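You operate a simulated robot arm through the tools that you are given. There is no shell and no other tool. Be economical: measure what you need, move in short steps, check, and stop when the job is done.

You are at the controls of a simulated robot arm. One attempt, no reset.

JOB
Pack the yellow roll on the divider in the brown carton.
Fine: fit the divider first, seat the roll on it, then shut both flaps; leave the other roll.
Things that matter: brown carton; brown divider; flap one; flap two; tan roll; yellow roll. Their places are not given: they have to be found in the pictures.

Only the result counts: the job must be done as asked and must still hold three seconds after the hand-in. Knocking over, shifting, dropping, spilling or breaking anything else fails it.

ROBOT AND FRAMES
A 6-joint arm with a two-finger parallel gripper, fixed in place. Base frame: the origin is at the foot of the arm, x ahead of it, y to its left, z up; the work surface is at about z = 0. Readings come in mm, rad, newtons and seconds.
With the tool pointing down near the work surface it reaches from about 140 to 580 mm from the base axis. Its first joint turns from -1.152 to 1.152 rad. Payload 2.1 kg.
Tool frame: the origin (TCP) lies between the finger pads and is the grasp point; the fingertips stand 30 mm ahead of it; z points along the fingers, y is the line along which they close. Largest opening 94 mm; finger width 28, thickness 10; the body of the gripper, 50 by 96 mm, starts 55 mm behind the TCP.
Orientation is told as [roll, pitch, yaw] about the base's x, y, z axes, in that order, counted from this pose: with the fingers straight down and closing along the base's y, the tool's x points along the base's -x, its y along +y and its z along -z.

CONTROLS
- The arm moves only by the tool send_rows. Its argument "moves" is a list of rows, each a list of 7 numbers: the shift along the tool's x, y, z in units of 100 mm (1.0 is 100 mm), then the turn, a rotation vector about the tool's x, y, z in units of 45 degrees (1.0 is 45 degrees), then the opening, from 0 (shut) to 1 (fully open). In form: [[tx, ty, tz, rx, ry, rz, claw], ...]. A call has 1 to 8 rows; each row is the pose to reach, as a shift and turn from the pose commanded when the call began, along the tool's axes at that moment. A call with a number of a shift or a turn outside -1 to 1 is refused whole. A row lasts 0.2 s, in which the tool goes at most 50 mm and 0.15 rad; a call with a longer step from one row to the next is refused whole, and so is a gripper value outside its range. A pose out of reach is approached as far as the arm can. The call stops where the force on the tool passes 40 N (or 10 N more than at its start, if that is more) or the arm is blocked; 0.2 s more then pass. Each finger travels about 72 mm/s and halts on what it meets, pressing with about 26 N; the grip force reading is that of the motor and also rises with nothing between the fingers. The clock runs only during rows and for 0.2 s after the last one: add rows that repeat a pose to give the fingers time. The reply holds the time, the measured pose of the TCP, the force on the tool along the base axes, the opening and the grip force, in the units named above and with some noise, with the torque about the TCP (base axes, N m) and any sound that the robot's microphone picked up.
- Cameras (640 x 400 px; columns grow to the right, rows downward): "scene" is fixed at [72.4, -387.4, 487.2]; the picture's right is [0.58, -0.81, 0.00], its down [-0.43, -0.31, -0.85] and it looks along [0.69, 0.49, -0.53] (base axes); focal length 214 px, centre (320, 200). "wrist" rides on the gripper at [76, 14, -103] in the tool frame; the picture's right is [-0.18, 0.98, 0.00], its down [-0.75, -0.14, -0.64] and it looks along [-0.63, -0.12, 0.77] (tool axes); focal length 243 px, centre (320, 200).
- grab_frame(camera): a new picture of that camera. The clock stands still meanwhile.
- measure_at(camera, pixels): for up to 12 pixels [column, row] of the newest picture of that camera ("zoom" is the newest enlarged one), the place [x, y, z] in the base frame of the surface seen there, good to about 2 mm. The clock stands still meanwhile.
- zoom(camera, box): a new picture of the part [left, top, right, bottom] of that camera's present view, enlarged. The clock stands still meanwhile.
- hand_in(): hands the job in; it is judged then, once.

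Go step by step. Measure first, check grasps and placings, and put right what went wrong. The budget is 80 turns and 54 pictures, counting those below and the enlarged ones. Unless the task says otherwise, let go and move clear before handing in, and close with one line.

The tools are called after ">>>" as name(argument=value, ...) on one line, values as JSON. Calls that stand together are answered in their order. send_rows: Moves the arm, as the interface text tells. Its arguments: {"type":"object","properties":{"moves":{"type":"array","items":{"type":"array","items":{"type":"number"}}}},"required":["moves"]} The other tools are called the same way: grab_frame (camera) takes a picture; measure_at (camera, pixels) gives the place of the surface under pixels of a picture; zoom (camera, box) takes an enlarged picture of a part of a camera's view; hand_in () hands the job in.

At the start:

```text
time_s: 0.0
ee_pos: [226.8, -135.2, 410.7]
ee_rot: [-0.004, 0.0, 0.0]
wrist_force: [-0.9, -0.4, 1.0]
wrist_torque: [0.01, -0.02, 0.01]
opening: 94.1
finger_force: 0.1
```

scene: 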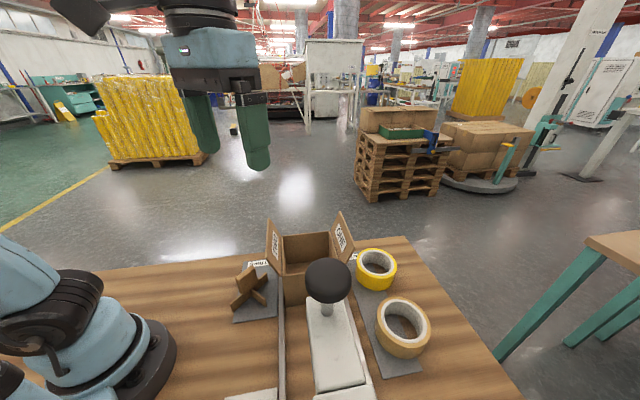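
wrist: 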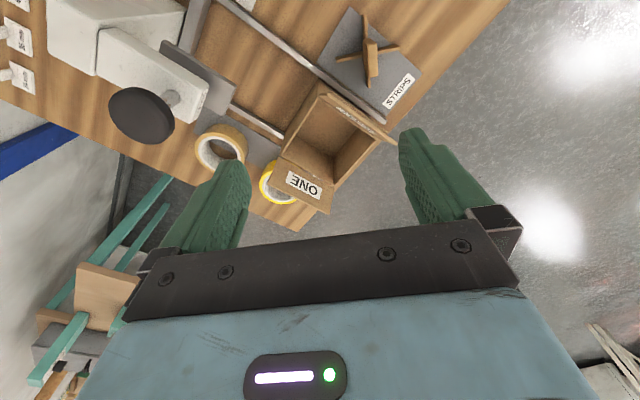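

The scene shows the open carton near (305,255), the cross divider near (250,290), the yellow roll at (377,268) and the tan roll at (402,325). I'll zoom in on both views for detail.

>>> zoom(camera="scene", box=[220, 200, 440, 338])

>>> zoom(camera="wrist", box=[180, 0, 436, 230])

```text
2.90 times, centred on (330, 269) of scene
```

zoom: 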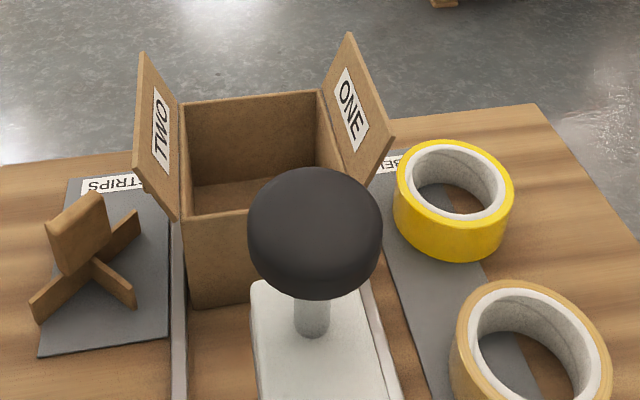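

```text
1.74 times, centred on (308, 115) of wrist
```

zoom: 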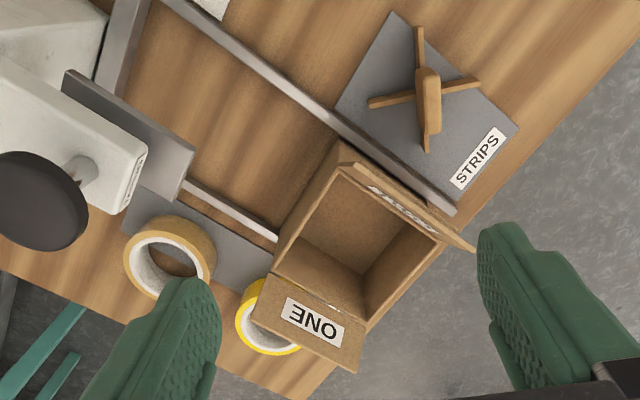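

The wrist zoom shows everything clearly: carton mouth around (350,230), divider around (425,100), yellow roll at (265,315). I'll measure the key points.

>>> measure_at(camera="zoom", pixels=[[420, 30], [424, 148], [372, 103], [478, 82], [428, 72], [432, 130], [440, 100], [380, 60], [450, 110], [336, 173], [275, 272], [440, 240]])

>>> measure_at(camera="wrist", pixels=[[318, 98], [284, 160], [381, 142], [340, 175], [320, 130], [328, 212], [275, 168], [264, 178], [207, 140], [240, 140], [340, 98], [396, 143]])

>>> measure_at(camera="scene", pixels=[[376, 253], [362, 258], [391, 268], [377, 280], [385, 258], [268, 222], [342, 214], [380, 320], [425, 325], [403, 303], [330, 275], [300, 260]])

```text
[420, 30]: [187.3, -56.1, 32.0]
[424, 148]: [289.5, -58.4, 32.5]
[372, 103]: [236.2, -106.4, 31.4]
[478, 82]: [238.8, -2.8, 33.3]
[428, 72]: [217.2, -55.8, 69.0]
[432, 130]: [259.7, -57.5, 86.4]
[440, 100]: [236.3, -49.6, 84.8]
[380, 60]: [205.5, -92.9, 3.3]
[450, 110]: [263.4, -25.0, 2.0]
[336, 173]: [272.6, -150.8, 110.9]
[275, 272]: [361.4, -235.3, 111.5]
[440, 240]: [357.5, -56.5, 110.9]
```

```text
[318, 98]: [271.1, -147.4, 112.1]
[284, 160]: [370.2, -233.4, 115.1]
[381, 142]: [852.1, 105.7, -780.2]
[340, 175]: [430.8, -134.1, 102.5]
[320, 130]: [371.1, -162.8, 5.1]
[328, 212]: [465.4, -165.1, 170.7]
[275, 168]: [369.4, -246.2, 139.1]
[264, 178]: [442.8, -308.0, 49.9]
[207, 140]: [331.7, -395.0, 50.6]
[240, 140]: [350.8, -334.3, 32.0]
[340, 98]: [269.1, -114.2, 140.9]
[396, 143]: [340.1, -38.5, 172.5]
```

```text
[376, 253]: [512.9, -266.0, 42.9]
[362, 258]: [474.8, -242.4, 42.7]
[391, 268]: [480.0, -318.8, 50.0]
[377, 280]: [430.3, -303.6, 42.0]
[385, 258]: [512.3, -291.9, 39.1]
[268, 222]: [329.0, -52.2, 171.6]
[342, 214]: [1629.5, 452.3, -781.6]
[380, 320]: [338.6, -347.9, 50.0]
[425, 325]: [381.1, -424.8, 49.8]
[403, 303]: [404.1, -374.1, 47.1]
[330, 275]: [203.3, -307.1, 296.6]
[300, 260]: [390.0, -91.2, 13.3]
```

Carton is turned 45° (corners near (272,-150), (361,-235), (446,-140), (357,-56), top z≈111). The divider is centred near (238,-57) with its arms along x and y and an upright tab to z≈86. I'll move above the divider.

>>> send_rows(moves=[[-0.03, 0.26, 0.33, 0, 0, 0, 1], [-0.07, 0.52, 0.66, 0, 0, 0, 1], [-0.11, 0.78, 0.95, 0, 0, 0, 0.6], [-0.11, 0.78, 1.0, 0, 0, 0, 0.6]])

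>>> send_rows(moves=[[0, 0, 0.45, 0, 0, 0, 0.6], [0, 0, 0.9, 0, 0, 0, 0.6], [0, 0, 1.0, 0, 0, 0, 0.6], [0, 0, 1.0, 0, 0, 0, 0.6]])

>>> grab_frame(camera="wrist")

>>> zoom(camera="scene", box=[330, 220, 450, 370])

```text
time_s: 1.0
ee_pos: [235.8, -59.2, 311.0]
ee_rot: [-0.003, 0.0, -0.001]
wrist_force: [0.2, -0.3, 0.8]
wrist_torque: [-0.01, 0.01, -0.03]
opening: 56.2
finger_force: 0.0
```

```text
time_s: 2.0
ee_pos: [236.4, -58.5, 211.0]
ee_rot: [-0.004, 0.001, 0.002]
wrist_force: [0.1, 0.3, -0.6]
wrist_torque: [0.0, 0.04, 0.02]
opening: 56.4
finger_force: 0.0
```

```text
49 pictures are left
```

wrist: 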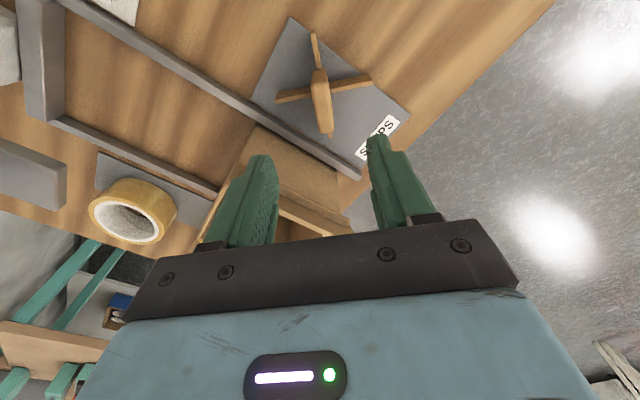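

```text
2.67 times, centred on (390, 295) of scene
```

zoom: 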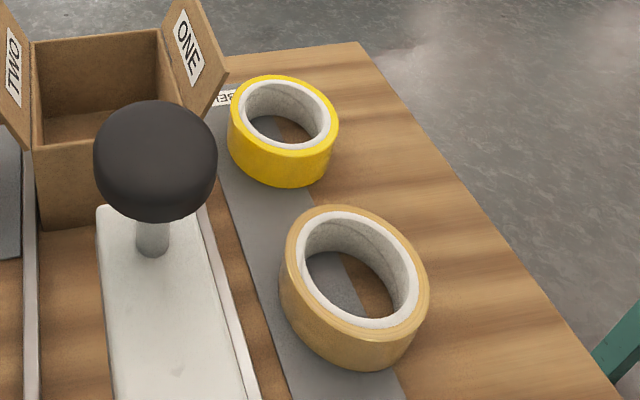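

>>> measure_at(camera="zoom", pixels=[[237, 108], [333, 128], [285, 80], [290, 152], [250, 142], [320, 98], [318, 145], [246, 92], [280, 130], [160, 150], [160, 105]])

>>> measure_at(camera="wrist", pixels=[[317, 72], [321, 130], [313, 95], [330, 95], [322, 100], [325, 80], [330, 128], [317, 85], [314, 40], [328, 120], [280, 97], [368, 80]])

```text
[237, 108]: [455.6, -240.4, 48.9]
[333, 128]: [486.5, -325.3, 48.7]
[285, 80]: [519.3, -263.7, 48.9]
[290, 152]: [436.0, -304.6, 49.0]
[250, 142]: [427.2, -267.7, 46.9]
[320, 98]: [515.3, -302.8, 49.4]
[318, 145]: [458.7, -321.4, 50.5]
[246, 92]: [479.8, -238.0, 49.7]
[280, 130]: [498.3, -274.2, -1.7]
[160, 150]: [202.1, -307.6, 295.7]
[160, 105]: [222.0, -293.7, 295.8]
```

```text
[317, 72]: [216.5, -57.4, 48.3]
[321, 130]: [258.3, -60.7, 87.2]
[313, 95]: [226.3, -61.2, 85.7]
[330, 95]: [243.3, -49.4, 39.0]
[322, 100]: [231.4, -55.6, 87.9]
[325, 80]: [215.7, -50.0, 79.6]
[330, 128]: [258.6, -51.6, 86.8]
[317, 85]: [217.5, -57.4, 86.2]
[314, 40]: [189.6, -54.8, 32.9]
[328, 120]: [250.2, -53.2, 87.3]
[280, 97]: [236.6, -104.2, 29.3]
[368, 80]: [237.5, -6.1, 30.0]
```

Tab is centred at (238,-55.5), top z≈87, about 11 mm thick, and the yellow roll is centred near (474,-281), about 94 mm across and 50 mm high. I'll descend on the tab and grip it.

>>> send_rows(moves=[[-0.02, 0.03, 0.45, 0, 0, 0, 0.5], [-0.02, 0.03, 0.9, 0, 0, 0, 0.4], [-0.02, 0.03, 1.0, 0, 0, 0, 0.4]])

>>> send_rows(moves=[[0, 0, 0.25, 0, 0, 0, 0.4], [0, 0, 0.42, 0, 0, 0, 0.4], [0, 0, 0.42, 0, 0, 0, 0.4], [0, 0, 0.42, 0, 0, 0, 0.2], [0, 0, 0.42, 0, 0, 0, 0], [0, 0, 0.42, 0, 0, 0, 0], [0, 0, 0.42, 0, 0, 0, 0]])

>>> grab_frame(camera="wrist")

```text
time_s: 2.8
ee_pos: [237.4, -56.9, 109.3]
ee_rot: [-0.003, 0.0, 0.0]
wrist_force: [0.7, -0.2, -0.4]
wrist_torque: [-0.01, 0.0, -0.02]
opening: 37.6
finger_force: 0.1
```

```text
time_s: 4.4
ee_pos: [240.0, -58.2, 68.7]
ee_rot: [-0.004, 0.001, 0.0]
wrist_force: [-0.5, 0.3, 0.4]
wrist_torque: [0.01, 0.01, 0.0]
opening: 19.3
finger_force: 26.1
```

```text
47 pictures are left
```

wrist: 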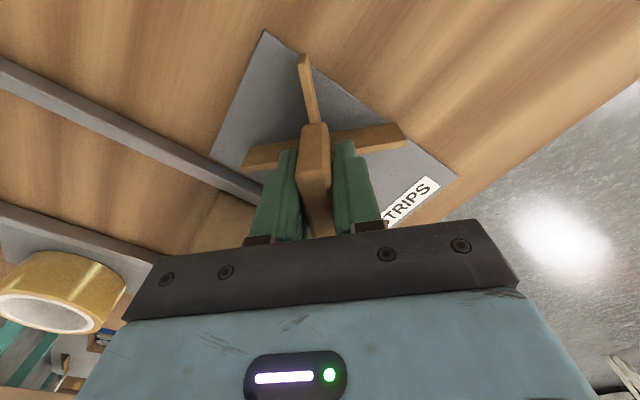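

The tab is held (opening 19.3 mm, 26 N). I'll lift it well above the flap tips.

>>> send_rows(moves=[[0, 0, -0.3, 0, 0, 0, 0], [0, 0, -0.7, 0, 0, 0, 0], [0, 0, -1.0, 0, 0, 0, 0]])

>>> send_rows(moves=[[0, 0, -0.4, 0, 0, 0, 0], [0, 0, -0.8, 0, 0, 0, 0], [0, 0, -1.0, 0, 0, 0, 0], [0, 0, -1.0, 0, 0, 0, 0]])

>>> grab_frame(camera="wrist")

>>> zoom(camera="scene", box=[220, 200, 400, 320])

```text
time_s: 5.2
ee_pos: [238.7, -56.0, 167.6]
ee_rot: [-0.003, -0.002, 0.0]
wrist_force: [-0.2, -0.8, 0.0]
wrist_torque: [0.01, -0.01, 0.04]
opening: 19.5
finger_force: 26.2
```

```text
time_s: 6.2
ee_pos: [237.0, -56.3, 267.9]
ee_rot: [-0.003, 0.0, -0.001]
wrist_force: [-0.3, 0.3, -0.3]
wrist_torque: [-0.05, -0.01, 0.02]
opening: 19.5
finger_force: 25.9
```

```text
46 pictures are left
```

wrist: 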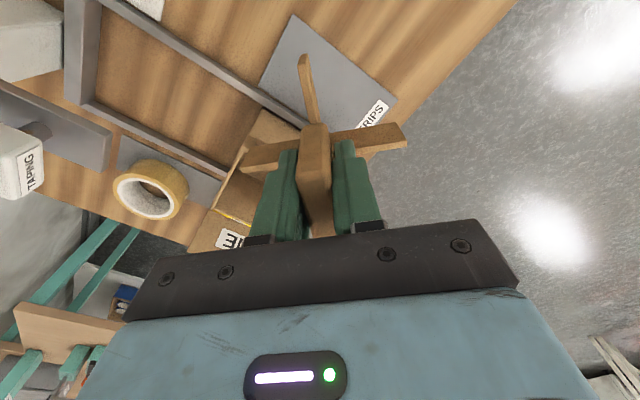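

```text
3.33 times, centred on (310, 260) of scene
```

zoom: 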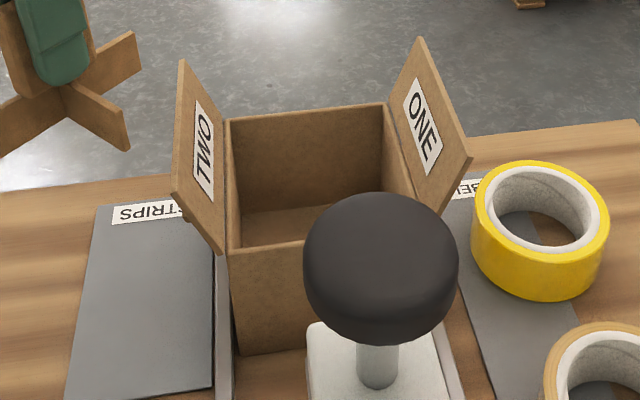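

The divider is lifted cleanly. I'll measure the carton rim and inner walls in the zoomed view.

>>> measure_at(camera="zoom", pixels=[[228, 121], [384, 104], [300, 112], [300, 160], [250, 200], [350, 150], [290, 245], [245, 247], [280, 220], [310, 200], [398, 180], [229, 180]])

>>> measure_at(camera="zoom", pixels=[[182, 65], [175, 195], [420, 45], [468, 160], [440, 205], [215, 150], [222, 240], [430, 140], [195, 140], [390, 110], [225, 325], [222, 350]])

```text
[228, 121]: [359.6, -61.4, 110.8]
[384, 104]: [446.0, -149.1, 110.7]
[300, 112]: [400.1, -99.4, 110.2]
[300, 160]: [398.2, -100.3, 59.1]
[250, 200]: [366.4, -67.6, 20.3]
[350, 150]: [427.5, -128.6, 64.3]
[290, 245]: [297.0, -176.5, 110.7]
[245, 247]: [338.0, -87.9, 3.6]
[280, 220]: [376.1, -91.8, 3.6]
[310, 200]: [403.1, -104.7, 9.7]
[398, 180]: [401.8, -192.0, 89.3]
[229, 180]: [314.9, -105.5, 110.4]
```

```text
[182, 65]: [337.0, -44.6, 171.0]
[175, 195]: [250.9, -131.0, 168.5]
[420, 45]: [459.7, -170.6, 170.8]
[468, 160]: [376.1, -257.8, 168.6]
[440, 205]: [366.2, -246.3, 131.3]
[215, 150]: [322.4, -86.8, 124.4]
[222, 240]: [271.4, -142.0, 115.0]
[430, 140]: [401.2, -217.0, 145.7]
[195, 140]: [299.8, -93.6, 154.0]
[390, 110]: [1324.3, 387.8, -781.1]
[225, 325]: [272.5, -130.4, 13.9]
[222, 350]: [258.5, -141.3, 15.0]
```

Working it out, the carton's inner centre is at about (359,-148.5), the floor is at z≈3.6 and the inside is ~122 mm wide. I'll turn the divider +45° so its arms parallel the walls, and move halfway over.

>>> send_rows(moves=[[-0.1, -0.08, 0, 0, 0, -0.17, 0], [-0.2, -0.16, 0, 0, 0, -0.34, 0], [-0.3, -0.24, 0, 0, 0, -0.51, 0], [-0.4, -0.32, 0, 0, 0, -0.68, 0], [-0.5, -0.4, 0, 0, 0, -0.85, 0], [-0.6, -0.46, 0, 0, 0, -1.0, 0], [-0.6, -0.46, 0, 0, 0, -1.0, 0]])

```text
time_s: 7.8
ee_pos: [299.4, -103.1, 269.5]
ee_rot: [0.0, 0.001, 0.788]
wrist_force: [0.6, 0.2, -1.4]
wrist_torque: [0.03, 0.03, 0.0]
opening: 19.5
finger_force: 25.9
```

Yaw is now +45°. Next, move over the carton centre and check before lowering.

>>> send_rows(moves=[[-0.05, -0.37, 0, 0, 0, 0, 0], [-0.1, -0.75, 0, 0, 0, 0, 0], [-0.1, -0.75, 0.2, 0, 0, 0, 0], [-0.1, -0.75, 0.2, 0, 0, 0, 0]])

>>> grab_frame(camera="wrist")

>>> zoom(camera="scene", box=[220, 140, 400, 300])

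```text
time_s: 8.8
ee_pos: [360.7, -148.3, 250.2]
ee_rot: [-0.003, 0.002, 0.786]
wrist_force: [-0.3, 0.2, -0.3]
wrist_torque: [0.0, 0.0, -0.02]
opening: 19.3
finger_force: 25.9
```

```text
44 pictures are left
```

wrist: 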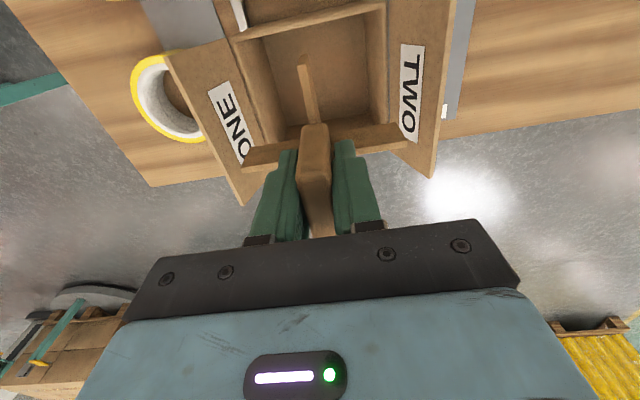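

```text
2.50 times, centred on (310, 220) of scene
```

zoom: 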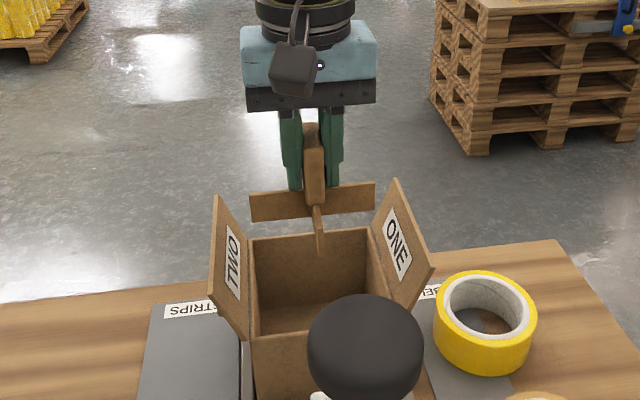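

The arms now look parallel to the walls. I'll measure the rim and the divider arm ends to confirm centring.

>>> measure_at(camera="wrist", pixels=[[376, 70], [262, 90], [320, 35], [310, 20], [247, 158], [404, 136], [303, 70], [246, 70], [392, 70], [280, 100], [350, 80]])

```text
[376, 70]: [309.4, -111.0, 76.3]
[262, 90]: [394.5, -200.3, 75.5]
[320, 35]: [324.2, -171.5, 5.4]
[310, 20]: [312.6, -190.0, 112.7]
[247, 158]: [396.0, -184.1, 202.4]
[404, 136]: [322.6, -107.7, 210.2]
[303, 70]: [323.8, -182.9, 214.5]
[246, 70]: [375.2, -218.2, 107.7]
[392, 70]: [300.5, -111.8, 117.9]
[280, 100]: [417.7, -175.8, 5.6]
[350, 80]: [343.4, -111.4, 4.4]
```

Centring is good to about 1–2 mm (u centre 359, v centre 149.5). Lowering.

>>> send_rows(moves=[[0, 0, 0.3, 0, 0, 0, 0], [0, 0, 0.6, 0, 0, 0, 0], [0, 0, 0.9, 0, 0, 0, 0], [0, 0, 1.0, 0, 0, 0, 0]])

>>> send_rows(moves=[[0, 0, 0.25, 0, 0, 0, 0], [0, 0, 0.5, 0, 0, 0, 0], [0, 0, 0.7, 0, 0, 0, 0], [0, 0, 0.75, 0, 0, 0, 0], [0, 0, 0.77, 0, 0, 0, 0]])

>>> grab_frame(camera="scene")

```text
time_s: 9.8
ee_pos: [359.9, -147.8, 148.3]
ee_rot: [-0.002, 0.001, 0.785]
wrist_force: [-0.4, 0.7, -0.6]
wrist_torque: [0.01, 0.03, -0.04]
opening: 19.5
finger_force: 25.9
```

```text
time_s: 11.0
ee_pos: [360.2, -149.8, 72.8]
ee_rot: [-0.002, 0.003, 0.783]
wrist_force: [-0.6, -0.4, -0.3]
wrist_torque: [0.02, 0.0, 0.02]
opening: 19.8
finger_force: 25.9
```

```text
42 pictures are left
```

scene: 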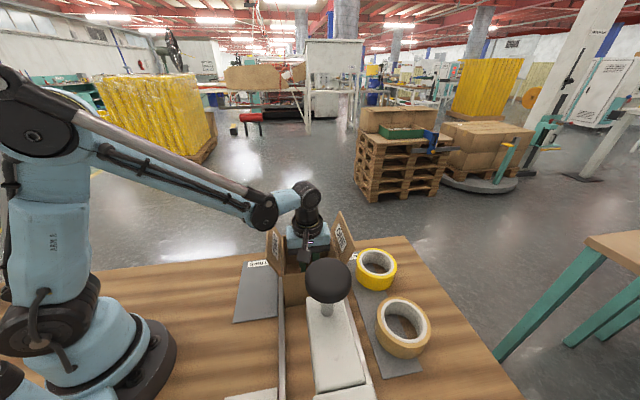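

No force yet at TCP z 72.8. I'll go the last few mm down until contact, then open a little.

>>> send_rows(moves=[[0, 0, 0.02, 0, 0, 0, 0], [0, 0, 0.035, 0, 0, 0, 0], [0, 0, 0.05, 0, 0, 0, 0]])

```text
time_s: 11.8
ee_pos: [360.0, -148.5, 68.5]
ee_rot: [-0.004, 0.001, 0.786]
wrist_force: [0.2, -2.4, 27.1]
wrist_torque: [0.01, 0.04, -0.03]
opening: 19.0
finger_force: 26.0
```

The floor is touched (27 N up). I'll relieve the load, open a little, and rise straight up.

>>> send_rows(moves=[[0, 0, -0.02, 0, 0, 0, 0], [0, 0, -0.02, 0, 0, 0, 0.2], [0, 0, -0.02, 0, 0, 0, 0.4], [0, 0, -0.02, 0, 0, 0, 0.4], [0, 0, -0.3, 0, 0, 0, 0.4], [0, 0, -0.7, 0, 0, 0, 0.4], [0, 0, -1.0, 0, 0, 0, 0.4]])

>>> send_rows(moves=[[0, 0, -0.4, 0, 0, 0, 0.2], [0, 0, -0.8, 0, 0, 0, 0.2], [0, 0, -1.0, 0, 0, 0, 0.2], [0, 0, -1.0, 0, 0, 0, 0.2]])

>>> grab_frame(camera="wrist")

>>> zoom(camera="scene", box=[230, 200, 410, 320])

```text
time_s: 13.4
ee_pos: [359.2, -147.1, 169.9]
ee_rot: [-0.002, 0.001, 0.785]
wrist_force: [0.0, 0.2, -0.1]
wrist_torque: [-0.03, 0.0, 0.01]
opening: 37.6
finger_force: 0.0
```

```text
time_s: 14.4
ee_pos: [357.9, -147.1, 267.9]
ee_rot: [-0.002, 0.001, 0.784]
wrist_force: [0.6, -0.4, -0.1]
wrist_torque: [-0.01, -0.01, 0.0]
opening: 18.9
finger_force: 0.0
```

```text
41 pictures are left
```

wrist: 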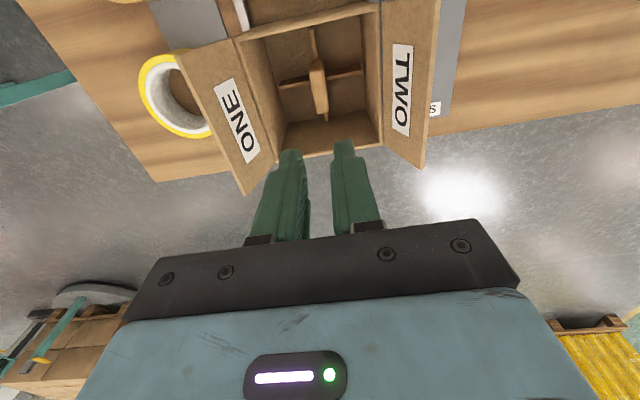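

```text
3.33 times, centred on (320, 260) of scene
```

zoom: 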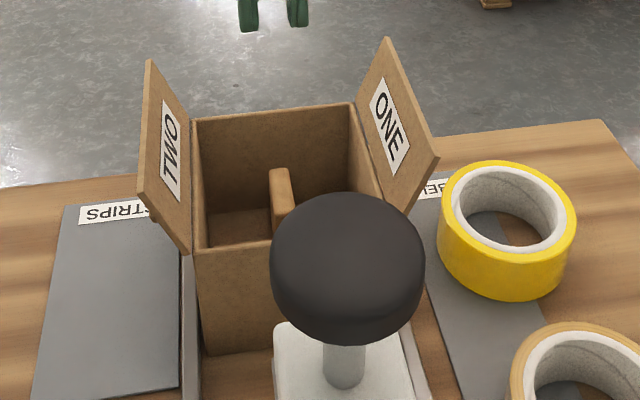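

The divider sits square in the carton. I'll measure the tab top and the roll's rim for the next grasp.

>>> measure_at(camera="wrist", pixels=[[316, 66], [321, 108], [313, 90], [327, 95], [320, 90], [300, 82], [352, 72], [313, 35]])

>>> measure_at(camera="zoom", pixels=[[454, 210], [462, 185], [482, 169], [510, 167], [540, 178], [562, 200], [565, 228], [550, 248], [520, 250], [490, 240], [465, 225], [515, 235]])

```text
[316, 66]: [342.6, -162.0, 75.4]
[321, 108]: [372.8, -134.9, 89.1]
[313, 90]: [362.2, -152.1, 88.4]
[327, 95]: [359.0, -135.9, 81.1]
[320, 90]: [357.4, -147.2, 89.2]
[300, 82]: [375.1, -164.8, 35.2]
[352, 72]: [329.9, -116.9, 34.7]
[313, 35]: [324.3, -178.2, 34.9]
```

```text
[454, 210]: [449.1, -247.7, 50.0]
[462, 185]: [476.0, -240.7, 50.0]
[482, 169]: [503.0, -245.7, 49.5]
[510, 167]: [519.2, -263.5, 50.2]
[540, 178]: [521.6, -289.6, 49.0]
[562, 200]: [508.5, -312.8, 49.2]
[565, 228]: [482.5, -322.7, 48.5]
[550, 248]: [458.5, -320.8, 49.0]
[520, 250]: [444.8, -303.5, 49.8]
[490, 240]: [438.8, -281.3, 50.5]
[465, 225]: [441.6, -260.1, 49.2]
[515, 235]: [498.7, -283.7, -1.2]
```

The tab is at (358,-148) with its long side along v, top 89, and the cross top is z≈35. The roll centre fits to about (480,-283.5). I'll move above it, planning to grip it from inside the hole by opening the fingers.

>>> send_rows(moves=[[0.03, -0.45, 0, 0, 0, 0, 0.2], [0.06, -0.9, 0, 0, 0, 0, 0.2], [0.06, -1.0, 0, 0, 0, 0, 0.2]])

>>> send_rows(moves=[[0.02, -0.42, 0.2, 0, 0, 0, 0.2], [0.04, -0.83, 0.4, 0, 0, 0, 0.2], [0.04, -0.83, 0.8, 0, 0, 0, 0.2], [0.04, -0.83, 1.0, 0, 0, 0, 0.2], [0.04, -0.83, 1.0, 0, 0, 0, 0.2]])

>>> grab_frame(camera="wrist")

>>> zoom(camera="scene", box=[300, 160, 440, 300])

```text
time_s: 15.2
ee_pos: [424.6, -222.4, 268.8]
ee_rot: [-0.003, 0.004, 0.785]
wrist_force: [-0.3, 0.7, -0.1]
wrist_torque: [0.05, 0.01, -0.01]
opening: 18.9
finger_force: 0.0
```

```text
time_s: 16.4
ee_pos: [480.2, -284.1, 170.5]
ee_rot: [-0.001, 0.0, 0.787]
wrist_force: [-0.1, 0.2, -0.1]
wrist_torque: [-0.02, -0.02, 0.01]
opening: 18.7
finger_force: 0.0
out of reach, approached as far as the arm can: row 2
```

```text
39 pictures are left
```

wrist: 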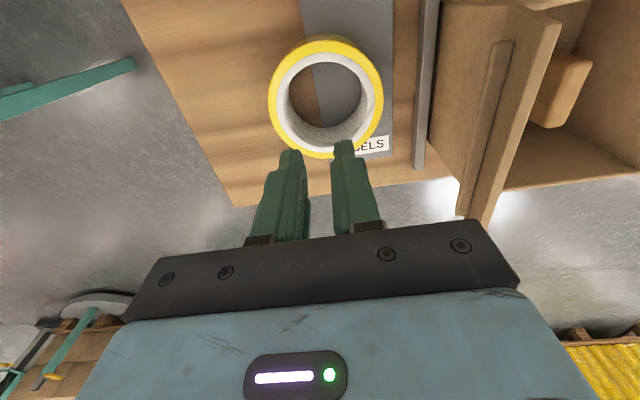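

```text
2.86 times, centred on (370, 230) of scene
```

zoom: 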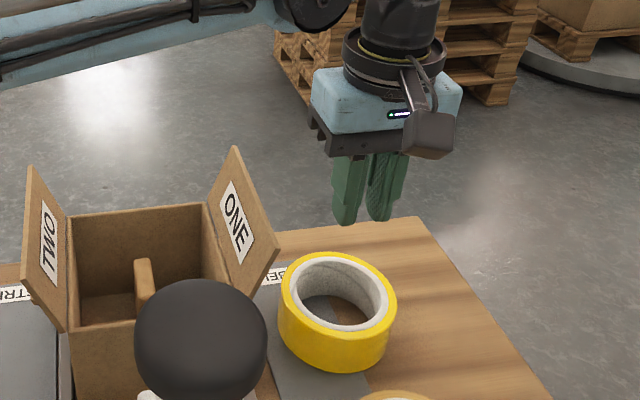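

The wrist view shows the roll's top with hole edges near (288,95), (362,95), (325,63). I'll measure the inner and outer rims.

>>> measure_at(camera="wrist", pixels=[[271, 98], [381, 95], [325, 38], [285, 95], [367, 95], [325, 58], [276, 93], [373, 93], [325, 47], [300, 68], [352, 68]])

>>> zoom(camera="wrist", box=[250, 20, 400, 170])

```text
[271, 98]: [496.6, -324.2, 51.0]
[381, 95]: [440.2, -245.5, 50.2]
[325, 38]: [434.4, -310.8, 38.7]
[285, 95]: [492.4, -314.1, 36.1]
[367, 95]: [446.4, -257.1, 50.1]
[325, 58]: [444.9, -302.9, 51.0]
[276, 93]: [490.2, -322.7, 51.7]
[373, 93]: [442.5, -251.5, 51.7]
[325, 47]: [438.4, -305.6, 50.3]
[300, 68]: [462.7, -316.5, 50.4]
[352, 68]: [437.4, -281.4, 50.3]
```

```text
2.67 times, centred on (325, 95) of wrist
```

zoom: 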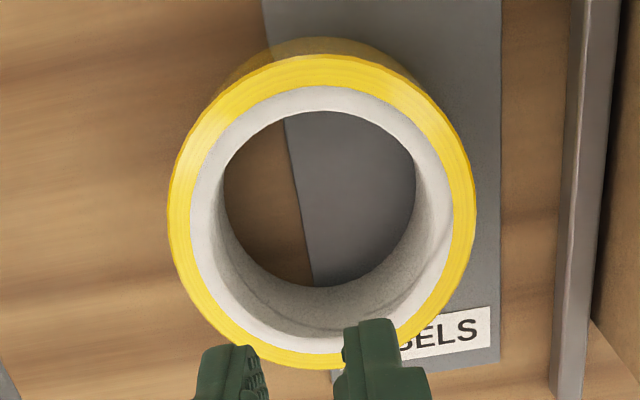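

Fitting all rim points gives the roll centre at (473.8,-281.4), outer radius ~48.5 and hole radius ~35. I'll correct the offset and descend to just above the roll.

>>> send_rows(moves=[[0.03, 0.06, 0.3, 0, 0, 0, 0.2], [0.03, 0.06, 0.6, 0, 0, 0, 0.2], [0.03, 0.06, 0.75, 0, 0, 0, 0.2], [0.03, 0.06, 0.75, 0, 0, 0, 0.2]])

>>> grab_frame(camera="wrist")

>>> zoom(camera="scene", box=[310, 200, 440, 300])

```text
time_s: 17.4
ee_pos: [474.4, -281.6, 94.6]
ee_rot: [-0.001, 0.002, 0.784]
wrist_force: [0.8, 0.6, -0.5]
wrist_torque: [-0.02, 0.01, -0.03]
opening: 18.7
finger_force: 0.1
```

```text
36 pictures are left
```

wrist: 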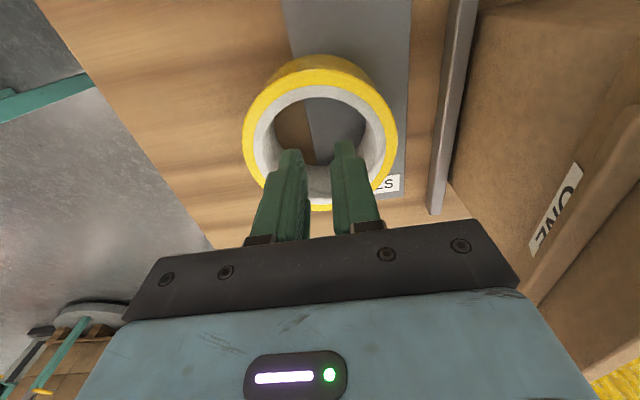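

```text
4.00 times, centred on (375, 250) of scene
```

zoom: 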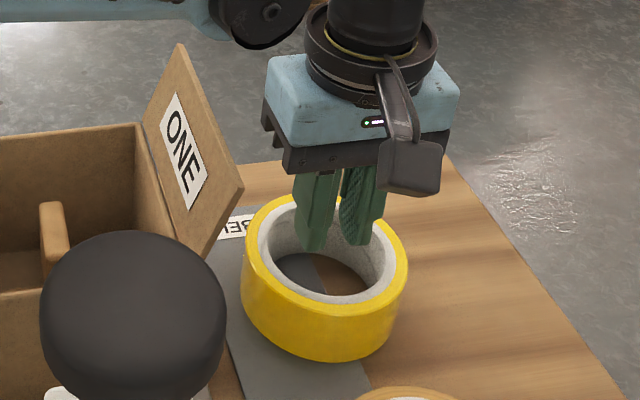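

The fingers look centred over the hole. I'll descend to TCP z≈40 and open the fingers outward against the core.

>>> send_rows(moves=[[0, 0, 0.2, 0, 0, 0, 0.2], [0, 0, 0.4, 0, 0, 0, 0.2], [0, 0, 0.55, 0, 0, 0, 0.2], [0, 0, 0.55, 0, 0, 0, 0.35], [0, 0, 0.55, 0, 0, 0, 0.6], [0, 0, 0.55, 0, 0, 0, 0.7], [0, 0, 0.55, 0, 0, 0, 0.7]])

```text
time_s: 19.0
ee_pos: [475.3, -282.9, 39.3]
ee_rot: [-0.002, 0.001, 0.785]
wrist_force: [-0.1, 0.5, -2.1]
wrist_torque: [-0.02, -0.04, 0.03]
opening: 37.4
finger_force: 0.1
```

The fingers halted at 37.4 mm (commanded 66), so they are against the core. I'll lift slightly to test whether it holds.

>>> send_rows(moves=[[0, 0, -0.05, 0, 0, 0, 0.9], [0, 0, -0.12, 0, 0, 0, 1], [0, 0, -0.2, 0, 0, 0, 1], [0, 0, -0.2, 0, 0, 0, 1]])

>>> zoom(camera="scene", box=[310, 200, 440, 300])

```text
time_s: 20.0
ee_pos: [473.8, -283.4, 58.1]
ee_rot: [-0.002, 0.002, 0.786]
wrist_force: [-0.2, 0.4, -2.2]
wrist_torque: [0.0, 0.01, -0.01]
opening: 40.2
finger_force: 0.0
```

```text
4.00 times, centred on (375, 250) of scene
```

zoom: 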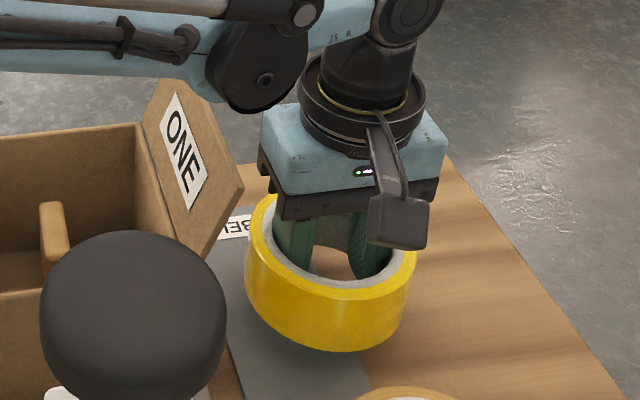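

It holds: the roll is off the table (−2.2 N, opening 40.2). I'll lift smoothly, then move inward while rising so it clears flap one.

>>> send_rows(moves=[[0, 0, -0.15, 0, 0, 0, 1], [0, 0, -0.35, 0, 0, 0, 1], [0, 0, -0.55, 0, 0, 0, 1], [0, 0, -0.75, 0, 0, 0, 1], [0, 0, -0.9, 0, 0, 0, 1], [0, 0, -0.95, 0, 0, 0, 1]])

>>> send_rows(moves=[[0, 0.1, -0.15, 0, 0, 0, 1], [0, 0.2, -0.35, 0, 0, 0, 1], [0, 0.28, -0.55, 0, 0, 0, 1], [0, 0.3, -0.75, 0, 0, 0, 1], [0, 0.3, -0.92, 0, 0, 0, 1], [0, 0.3, -0.96, 0, 0, 0, 1]])

>>> zoom(camera="scene", box=[260, 100, 440, 300])

```text
time_s: 21.4
ee_pos: [474.3, -283.3, 151.8]
ee_rot: [-0.003, 0.0, 0.786]
wrist_force: [0.3, 0.4, -1.6]
wrist_torque: [0.02, -0.01, -0.01]
opening: 40.6
finger_force: 0.1
```

```text
time_s: 22.8
ee_pos: [453.1, -259.9, 248.7]
ee_rot: [-0.002, 0.001, 0.785]
wrist_force: [-0.2, -0.2, -1.8]
wrist_torque: [0.0, -0.02, 0.0]
opening: 40.6
finger_force: 0.1
```

```text
2.00 times, centred on (350, 200) of scene
```

zoom: 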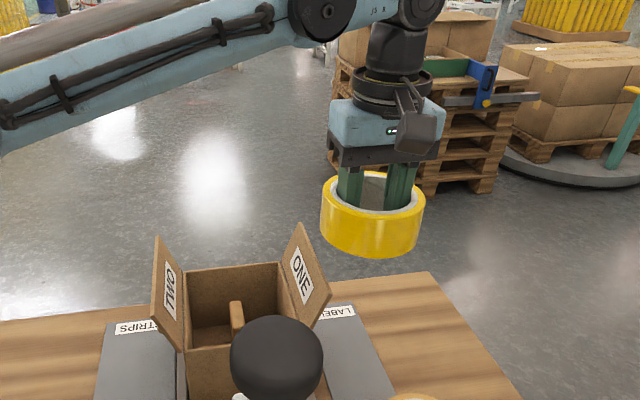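

The roll is held level and clear. Moving over the carton.

>>> send_rows(moves=[[-0.03, 0.25, 0, 0, 0, 0, 1], [-0.06, 0.5, 0, 0, 0, 0, 1], [-0.09, 0.75, 0, 0, 0, 0, 1], [-0.12, 0.98, 0, 0, 0, 0, 1]])

>>> send_rows(moves=[[0, 0.2, 0, 0, 0, 0, 1], [0, 0.4, 0, 0, 0, 0, 1], [0, 0.48, 0, 0, 0, 0, 1], [0, 0.48, 0, 0, 0, 0, 1]])

>>> grab_frame(camera="wrist")

>>> zoom(camera="scene", box=[230, 140, 410, 290])

```text
time_s: 23.8
ee_pos: [394.4, -182.5, 248.5]
ee_rot: [-0.002, 0.0, 0.786]
wrist_force: [0.5, 0.0, -1.2]
wrist_torque: [0.03, 0.01, -0.01]
opening: 40.7
finger_force: 0.0
```

```text
time_s: 24.8
ee_pos: [361.0, -148.7, 248.0]
ee_rot: [-0.001, 0.001, 0.786]
wrist_force: [1.3, 0.9, -1.6]
wrist_torque: [0.0, 0.04, 0.0]
opening: 41.2
finger_force: 0.0
```

```text
32 pictures are left
```

wrist: 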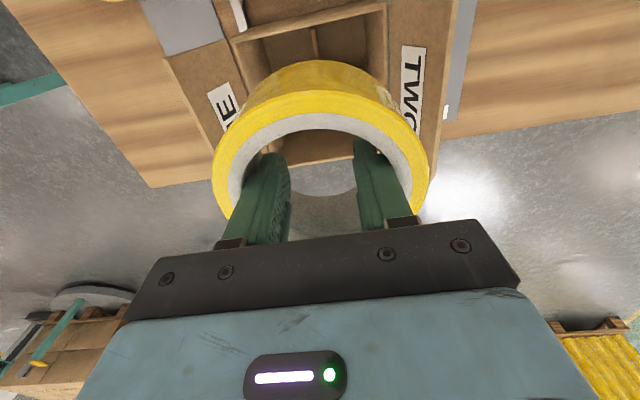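

```text
2.67 times, centred on (320, 215) of scene
```

zoom: 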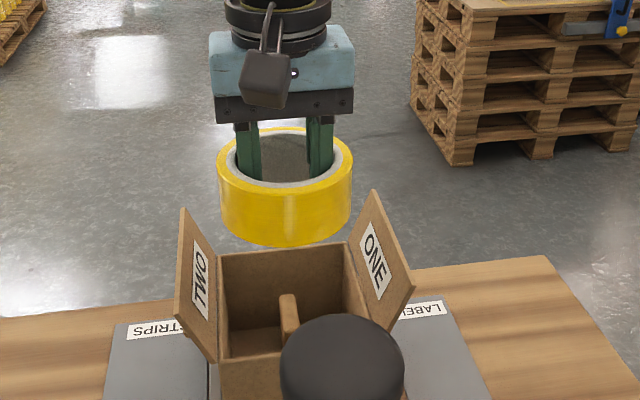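

The roll is over the mouth. I'll measure its rim to centre it over the tab before lowering.

>>> measure_at(camera="wrist", pixels=[[216, 190], [426, 175], [315, 95], [260, 115], [380, 105], [232, 145], [412, 135], [315, 70], [315, 122]])

>>> measure_at(camera="zoom", pixels=[[222, 160], [350, 160], [285, 187], [250, 180], [325, 178], [290, 135], [285, 240], [285, 215], [240, 205], [335, 205]])

```text
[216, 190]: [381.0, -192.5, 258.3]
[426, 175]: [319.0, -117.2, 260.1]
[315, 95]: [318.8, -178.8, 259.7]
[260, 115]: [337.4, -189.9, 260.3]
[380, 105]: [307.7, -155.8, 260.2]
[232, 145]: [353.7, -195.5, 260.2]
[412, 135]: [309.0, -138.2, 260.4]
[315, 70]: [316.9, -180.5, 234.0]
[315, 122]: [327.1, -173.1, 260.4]
```

```text
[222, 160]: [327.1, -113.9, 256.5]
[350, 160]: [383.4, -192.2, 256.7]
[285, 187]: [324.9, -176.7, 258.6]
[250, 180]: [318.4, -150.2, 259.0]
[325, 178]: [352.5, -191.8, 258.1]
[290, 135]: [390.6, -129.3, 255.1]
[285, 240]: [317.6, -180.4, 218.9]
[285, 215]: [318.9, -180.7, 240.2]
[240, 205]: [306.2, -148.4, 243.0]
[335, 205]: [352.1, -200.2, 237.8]
```

The roll centre fits to (354.5,-151.5) with the tab at (358,-148.5). I'll shift 4.5 mm along +v and lower to just above the rim level.

>>> send_rows(moves=[[-0.045, 0, 0.1, 0, 0, 0, 1], [-0.045, 0, 0.3, 0, 0, 0, 1], [-0.045, 0, 0.5, 0, 0, 0, 1], [-0.045, 0, 0.7, 0, 0, 0, 1], [-0.045, 0, 0.9, 0, 0, 0, 1], [-0.045, 0, 0.9, 0, 0, 0, 1]])

>>> grab_frame(camera="wrist")

>>> zoom(camera="scene", box=[240, 180, 400, 290])

```text
time_s: 26.2
ee_pos: [362.2, -145.8, 157.4]
ee_rot: [-0.001, 0.002, 0.785]
wrist_force: [-0.8, 0.3, -0.8]
wrist_torque: [0.05, 0.0, -0.01]
opening: 41.4
finger_force: 0.0
```

```text
30 pictures are left
```

wrist: 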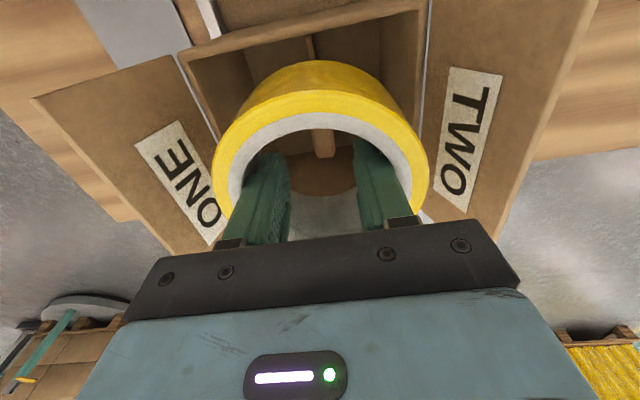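

```text
3.64 times, centred on (320, 235) of scene
```

zoom: 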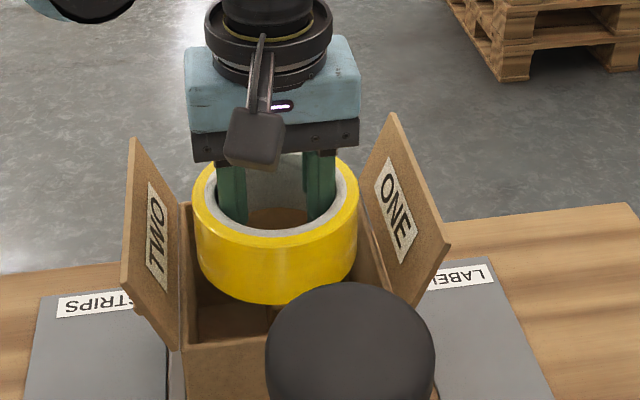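

The roll is centred between the flaps and the tab shows through the hole at (325,145). Lowering further.

>>> send_rows(moves=[[0, 0, 0.15, 0, 0, 0, 1], [0, 0, 0.3, 0, 0, 0, 1], [0, 0, 0.45, 0, 0, 0, 1], [0, 0, 0.6, 0, 0, 0, 1], [0, 0, 0.72, 0, 0, 0, 1], [0, 0, 0.77, 0, 0, 0, 1], [0, 0, 0.81, 0, 0, 0, 1], [0, 0, 0.84, 0, 0, 0, 1]])

>>> grab_frame(camera="wrist")

```text
time_s: 28.0
ee_pos: [362.5, -146.6, 75.5]
ee_rot: [-0.001, 0.002, 0.785]
wrist_force: [0.6, -0.4, -1.8]
wrist_torque: [-0.01, -0.01, 0.0]
opening: 41.7
finger_force: 0.2
```

```text
28 pictures are left
```

wrist: 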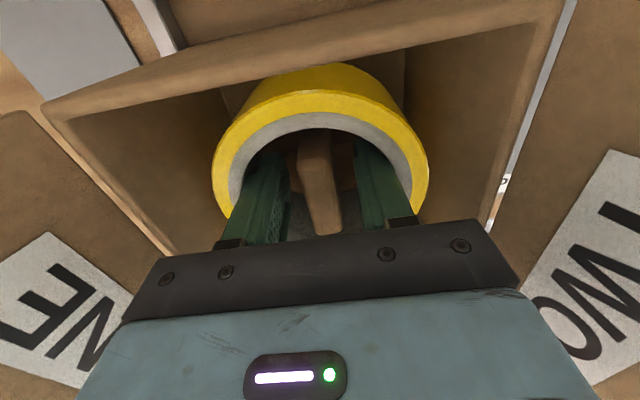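

The tab is inside the hole and the roll is nearly seated. A few more mm down until contact.

>>> send_rows(moves=[[0, 0, 0.015, 0, 0, 0, 1], [0, 0, 0.03, 0, 0, 0, 1], [0, 0, 0.04, 0, 0, 0, 1]])

```text
time_s: 28.8
ee_pos: [362.1, -146.9, 71.0]
ee_rot: [-0.001, 0.003, 0.785]
wrist_force: [-7.0, -0.8, 33.0]
wrist_torque: [0.05, -0.09, 0.23]
opening: 41.9
finger_force: 0.1
```

Contact at 33 N: the roll is on the cross. I'll unload, narrow the fingers to 0.33 (still clear of the tab), and rise.

>>> send_rows(moves=[[0, 0, -0.025, 0, 0, 0, 0.6], [0, 0, -0.025, 0, 0, 0, 0.34], [0, 0, -0.025, 0, 0, 0, 0.34], [0, 0, -0.025, 0, 0, 0, 0.34], [0, 0, -0.15, 0, 0, 0, 0.34], [0, 0, -0.4, 0, 0, 0, 0.34], [0, 0, -0.7, 0, 0, 0, 0.34], [0, 0, -1.0, 0, 0, 0, 0.34]])

>>> send_rows(moves=[[0, 0, -0.4, 0, 0, 0, 0], [0, 0, -0.8, 0, 0, 0, 0], [0, 0, -0.95, 0, 0, 0, 0], [0, 0, -0.95, 0, 0, 0, 0]])

>>> grab_frame(camera="wrist")

>>> zoom(camera="scene", box=[240, 200, 400, 310])

```text
time_s: 30.6
ee_pos: [362.2, -145.0, 170.3]
ee_rot: [-0.002, 0.002, 0.787]
wrist_force: [0.1, -0.1, -0.5]
wrist_torque: [-0.02, -0.01, -0.03]
opening: 32.1
finger_force: 0.1
```

```text
time_s: 31.6
ee_pos: [360.1, -146.3, 267.7]
ee_rot: [-0.003, 0.003, 0.785]
wrist_force: [-0.9, 0.8, 0.1]
wrist_torque: [-0.01, 0.01, 0.04]
opening: 0.0
finger_force: 26.0
```

```text
27 pictures are left
```

wrist: 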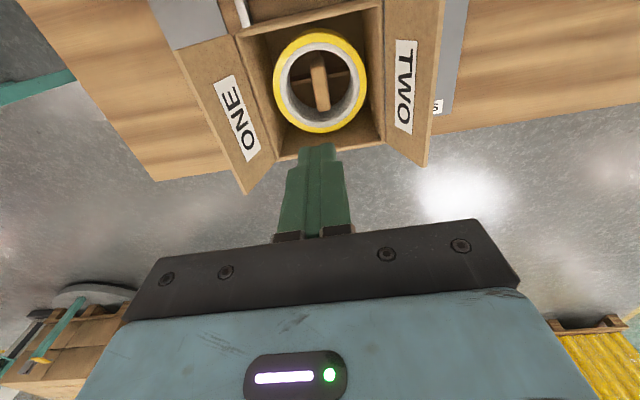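

```text
3.64 times, centred on (320, 255) of scene
```

zoom: 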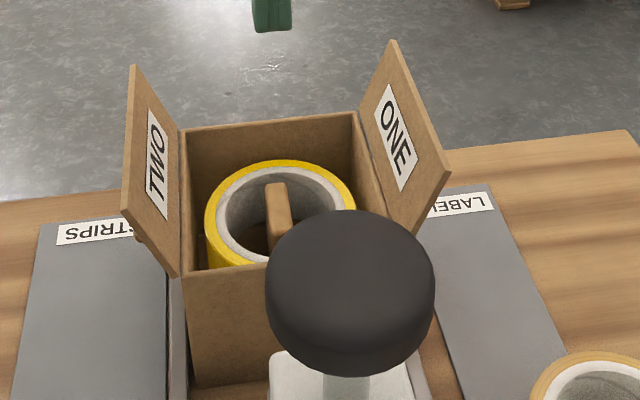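

The roll is seated around the tab. I'll verify that its top is level, and measure the flaps' geometry.

>>> measure_at(camera="wrist", pixels=[[277, 80], [363, 80], [320, 34], [320, 128], [320, 75], [185, 60], [240, 190], [440, 15], [425, 162], [236, 120], [405, 90], [300, 85]])

>>> measure_at(camera="zoom", pixels=[[392, 45], [450, 172], [420, 230], [132, 70], [124, 212], [172, 270], [275, 165], [210, 225], [345, 195]])

```text
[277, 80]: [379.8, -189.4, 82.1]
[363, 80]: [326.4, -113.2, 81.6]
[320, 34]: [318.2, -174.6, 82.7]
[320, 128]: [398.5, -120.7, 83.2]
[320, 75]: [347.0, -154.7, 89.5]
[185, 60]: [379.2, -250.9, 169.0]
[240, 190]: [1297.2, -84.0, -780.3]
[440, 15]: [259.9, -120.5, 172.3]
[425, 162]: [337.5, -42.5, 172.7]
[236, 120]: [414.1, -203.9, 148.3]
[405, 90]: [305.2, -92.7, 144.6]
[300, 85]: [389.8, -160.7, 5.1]
```

```text
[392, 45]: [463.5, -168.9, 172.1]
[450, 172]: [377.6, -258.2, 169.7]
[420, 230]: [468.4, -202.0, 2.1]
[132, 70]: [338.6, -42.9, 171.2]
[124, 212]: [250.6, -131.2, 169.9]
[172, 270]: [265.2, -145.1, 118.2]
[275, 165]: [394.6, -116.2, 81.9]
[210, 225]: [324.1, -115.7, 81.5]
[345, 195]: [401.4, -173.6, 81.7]
```

The roll is level (top z≈82 all round) with the tab at 89. Flap one hinges near u≈421, z≈111, tip at u≈448, z≈172. I'll take the closed fingers to its outer side.

>>> send_rows(moves=[[0, -0.45, 0, 0, 0, 0, 0], [0, -0.9, 0, 0, 0, 0, 0], [0, -1.0, 0, 0, 0, 0, 0]])

>>> send_rows(moves=[[0, -0.15, 0, 0, 0, 0, 0], [0, -0.15, 0.4, 0, 0, 0, 0], [0, -0.15, 0.8, 0, 0, 0, 0], [0, -0.15, 0.87, 0, 0, 0, 0], [0, -0.15, 0.87, 0, 0, 0, 0]])

>>> zoom(camera="scene", box=[240, 160, 420, 300])

```text
time_s: 32.4
ee_pos: [432.8, -218.5, 265.7]
ee_rot: [-0.002, 0.002, 0.785]
wrist_force: [0.0, -0.1, -0.5]
wrist_torque: [0.0, 0.0, 0.0]
opening: 0.0
finger_force: 26.6
```

```text
time_s: 33.6
ee_pos: [443.3, -226.8, 178.0]
ee_rot: [-0.002, 0.003, 0.786]
wrist_force: [0.2, 1.0, -0.1]
wrist_torque: [-0.02, -0.01, 0.01]
opening: 0.0
finger_force: 25.8
```

```text
2.86 times, centred on (330, 230) of scene
```

zoom: 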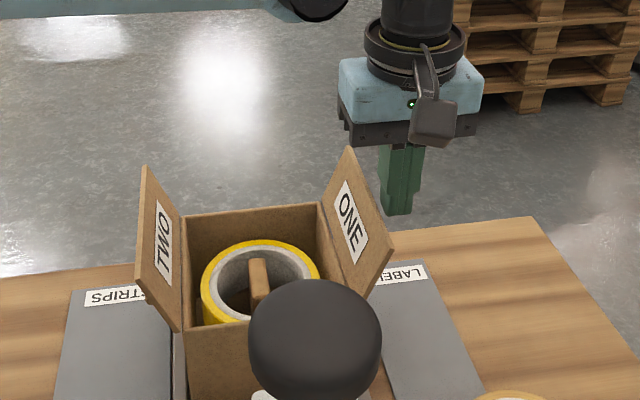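

The fingers stand just outside flap one (face u≈464, flap tip 448). I'll sweep inward in small steps.

>>> send_rows(moves=[[0.04, -0.0, 0, 0, 0, 0, 0], [0.04, 0.15, 0, 0, 0, 0, 0], [0.04, 0.3, 0, 0, 0, 0, 0], [0.04, 0.45, 0, 0, 0, 0, 0], [0.04, 0.6, 0, 0, 0, 0, 0], [0.04, 0.72, 0, 0, 0, 0, 0]])

>>> zoom(camera="scene", box=[240, 160, 420, 300])

```text
time_s: 35.0
ee_pos: [389.7, -179.2, 179.6]
ee_rot: [-0.001, 0.001, 0.785]
wrist_force: [0.6, -0.1, 0.3]
wrist_torque: [0.0, 0.01, -0.01]
opening: 0.0
finger_force: 26.5
```

```text
2.86 times, centred on (330, 230) of scene
```

zoom: 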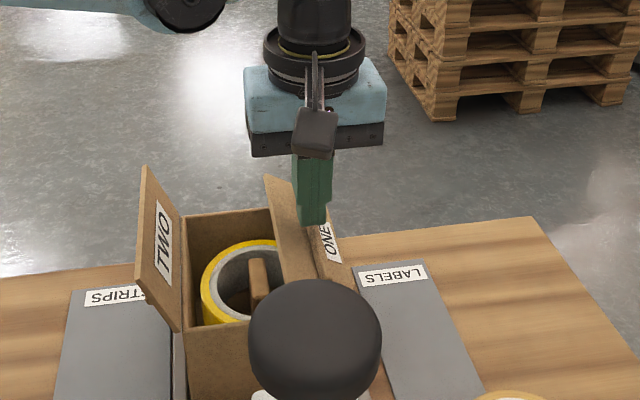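

The flap is following past vertical with little force. Continue inward and down.

>>> send_rows(moves=[[0, 0.08, 0.05, 0, 0, 0, 0], [0, 0.13, 0.13, 0, 0, 0, 0], [0, 0.18, 0.22, 0, 0, 0, 0], [0, 0.2, 0.28, 0, 0, 0, 0], [0, 0.2, 0.32, 0, 0, 0, 0]])

>>> zoom(camera="scene", box=[240, 160, 420, 300])

```text
time_s: 36.2
ee_pos: [375.6, -165.4, 147.0]
ee_rot: [-0.002, 0.002, 0.786]
wrist_force: [-2.3, 0.4, 15.8]
wrist_torque: [0.01, 0.05, 0.0]
opening: 0.0
finger_force: 26.2
```

```text
2.86 times, centred on (330, 230) of scene
```

zoom: 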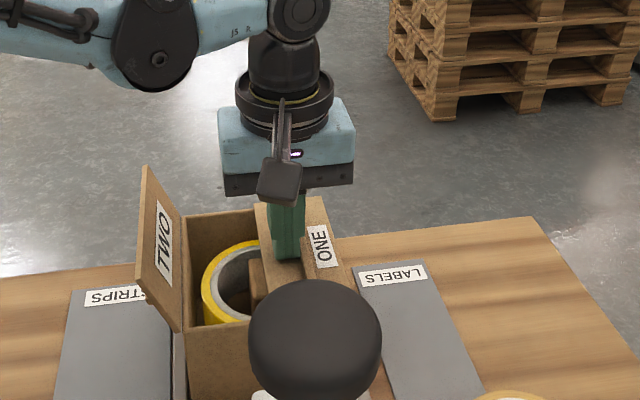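

Flap one looks horizontal with a 16 N stop. I'll raise the fingers and see whether it stays.

>>> send_rows(moves=[[0, 0, -0.2, 0, 0, 0, 0], [0, 0, -0.6, 0, 0, 0, 0], [0, 0, -0.9, 0, 0, 0, 0], [0, 0, -0.9, 0, 0, 0, 0]])

>>> zoom(camera="scene", box=[240, 160, 420, 300])

```text
time_s: 37.2
ee_pos: [374.9, -166.3, 235.9]
ee_rot: [0.0, 0.002, 0.787]
wrist_force: [-0.2, -0.3, 0.2]
wrist_torque: [-0.01, -0.01, -0.02]
opening: 0.0
finger_force: 25.8
```

```text
2.86 times, centred on (330, 230) of scene
```

zoom: 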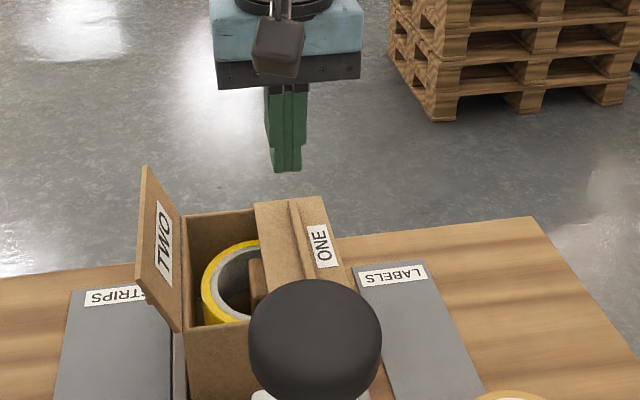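

Flap one stays shut. Now go over flap two to its outer side.

>>> send_rows(moves=[[0, 0.45, 0, 0, 0, 0, 0], [0, 0.9, 0, 0, 0, 0, 0], [0, 1.0, 0, 0, 0, 0, 0]])

>>> send_rows(moves=[[0, 0.38, 0, 0, 0, 0, 0], [0, 0.38, 0, 0, 0, 0, 0], [0, 0.38, 0.4, 0, 0, 0, 0], [0, 0.38, 0.58, 0, 0, 0, 0], [0, 0.38, 0.58, 0, 0, 0, 0]])

>>> zoom(camera="scene", box=[200, 160, 380, 300])

```text
time_s: 38.0
ee_pos: [305.6, -95.1, 235.7]
ee_rot: [-0.001, 0.002, 0.786]
wrist_force: [-1.4, -0.2, -0.1]
wrist_torque: [-0.02, -0.03, 0.0]
opening: 0.0
finger_force: 26.3
```

```text
time_s: 39.2
ee_pos: [276.9, -69.2, 176.9]
ee_rot: [-0.002, 0.003, 0.784]
wrist_force: [0.0, -0.2, 0.0]
wrist_torque: [0.0, 0.0, 0.0]
opening: 0.0
finger_force: 26.3
```

```text
2.86 times, centred on (290, 230) of scene
```

zoom: 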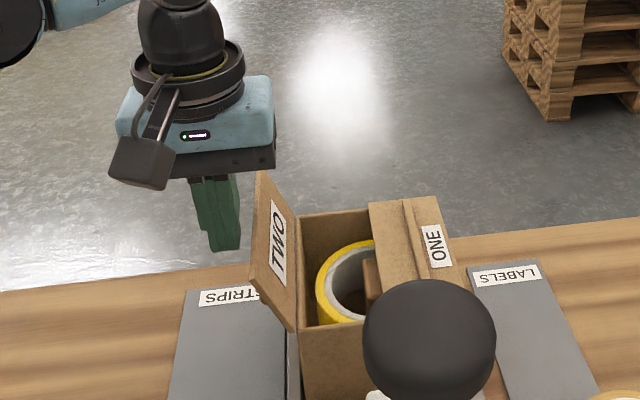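

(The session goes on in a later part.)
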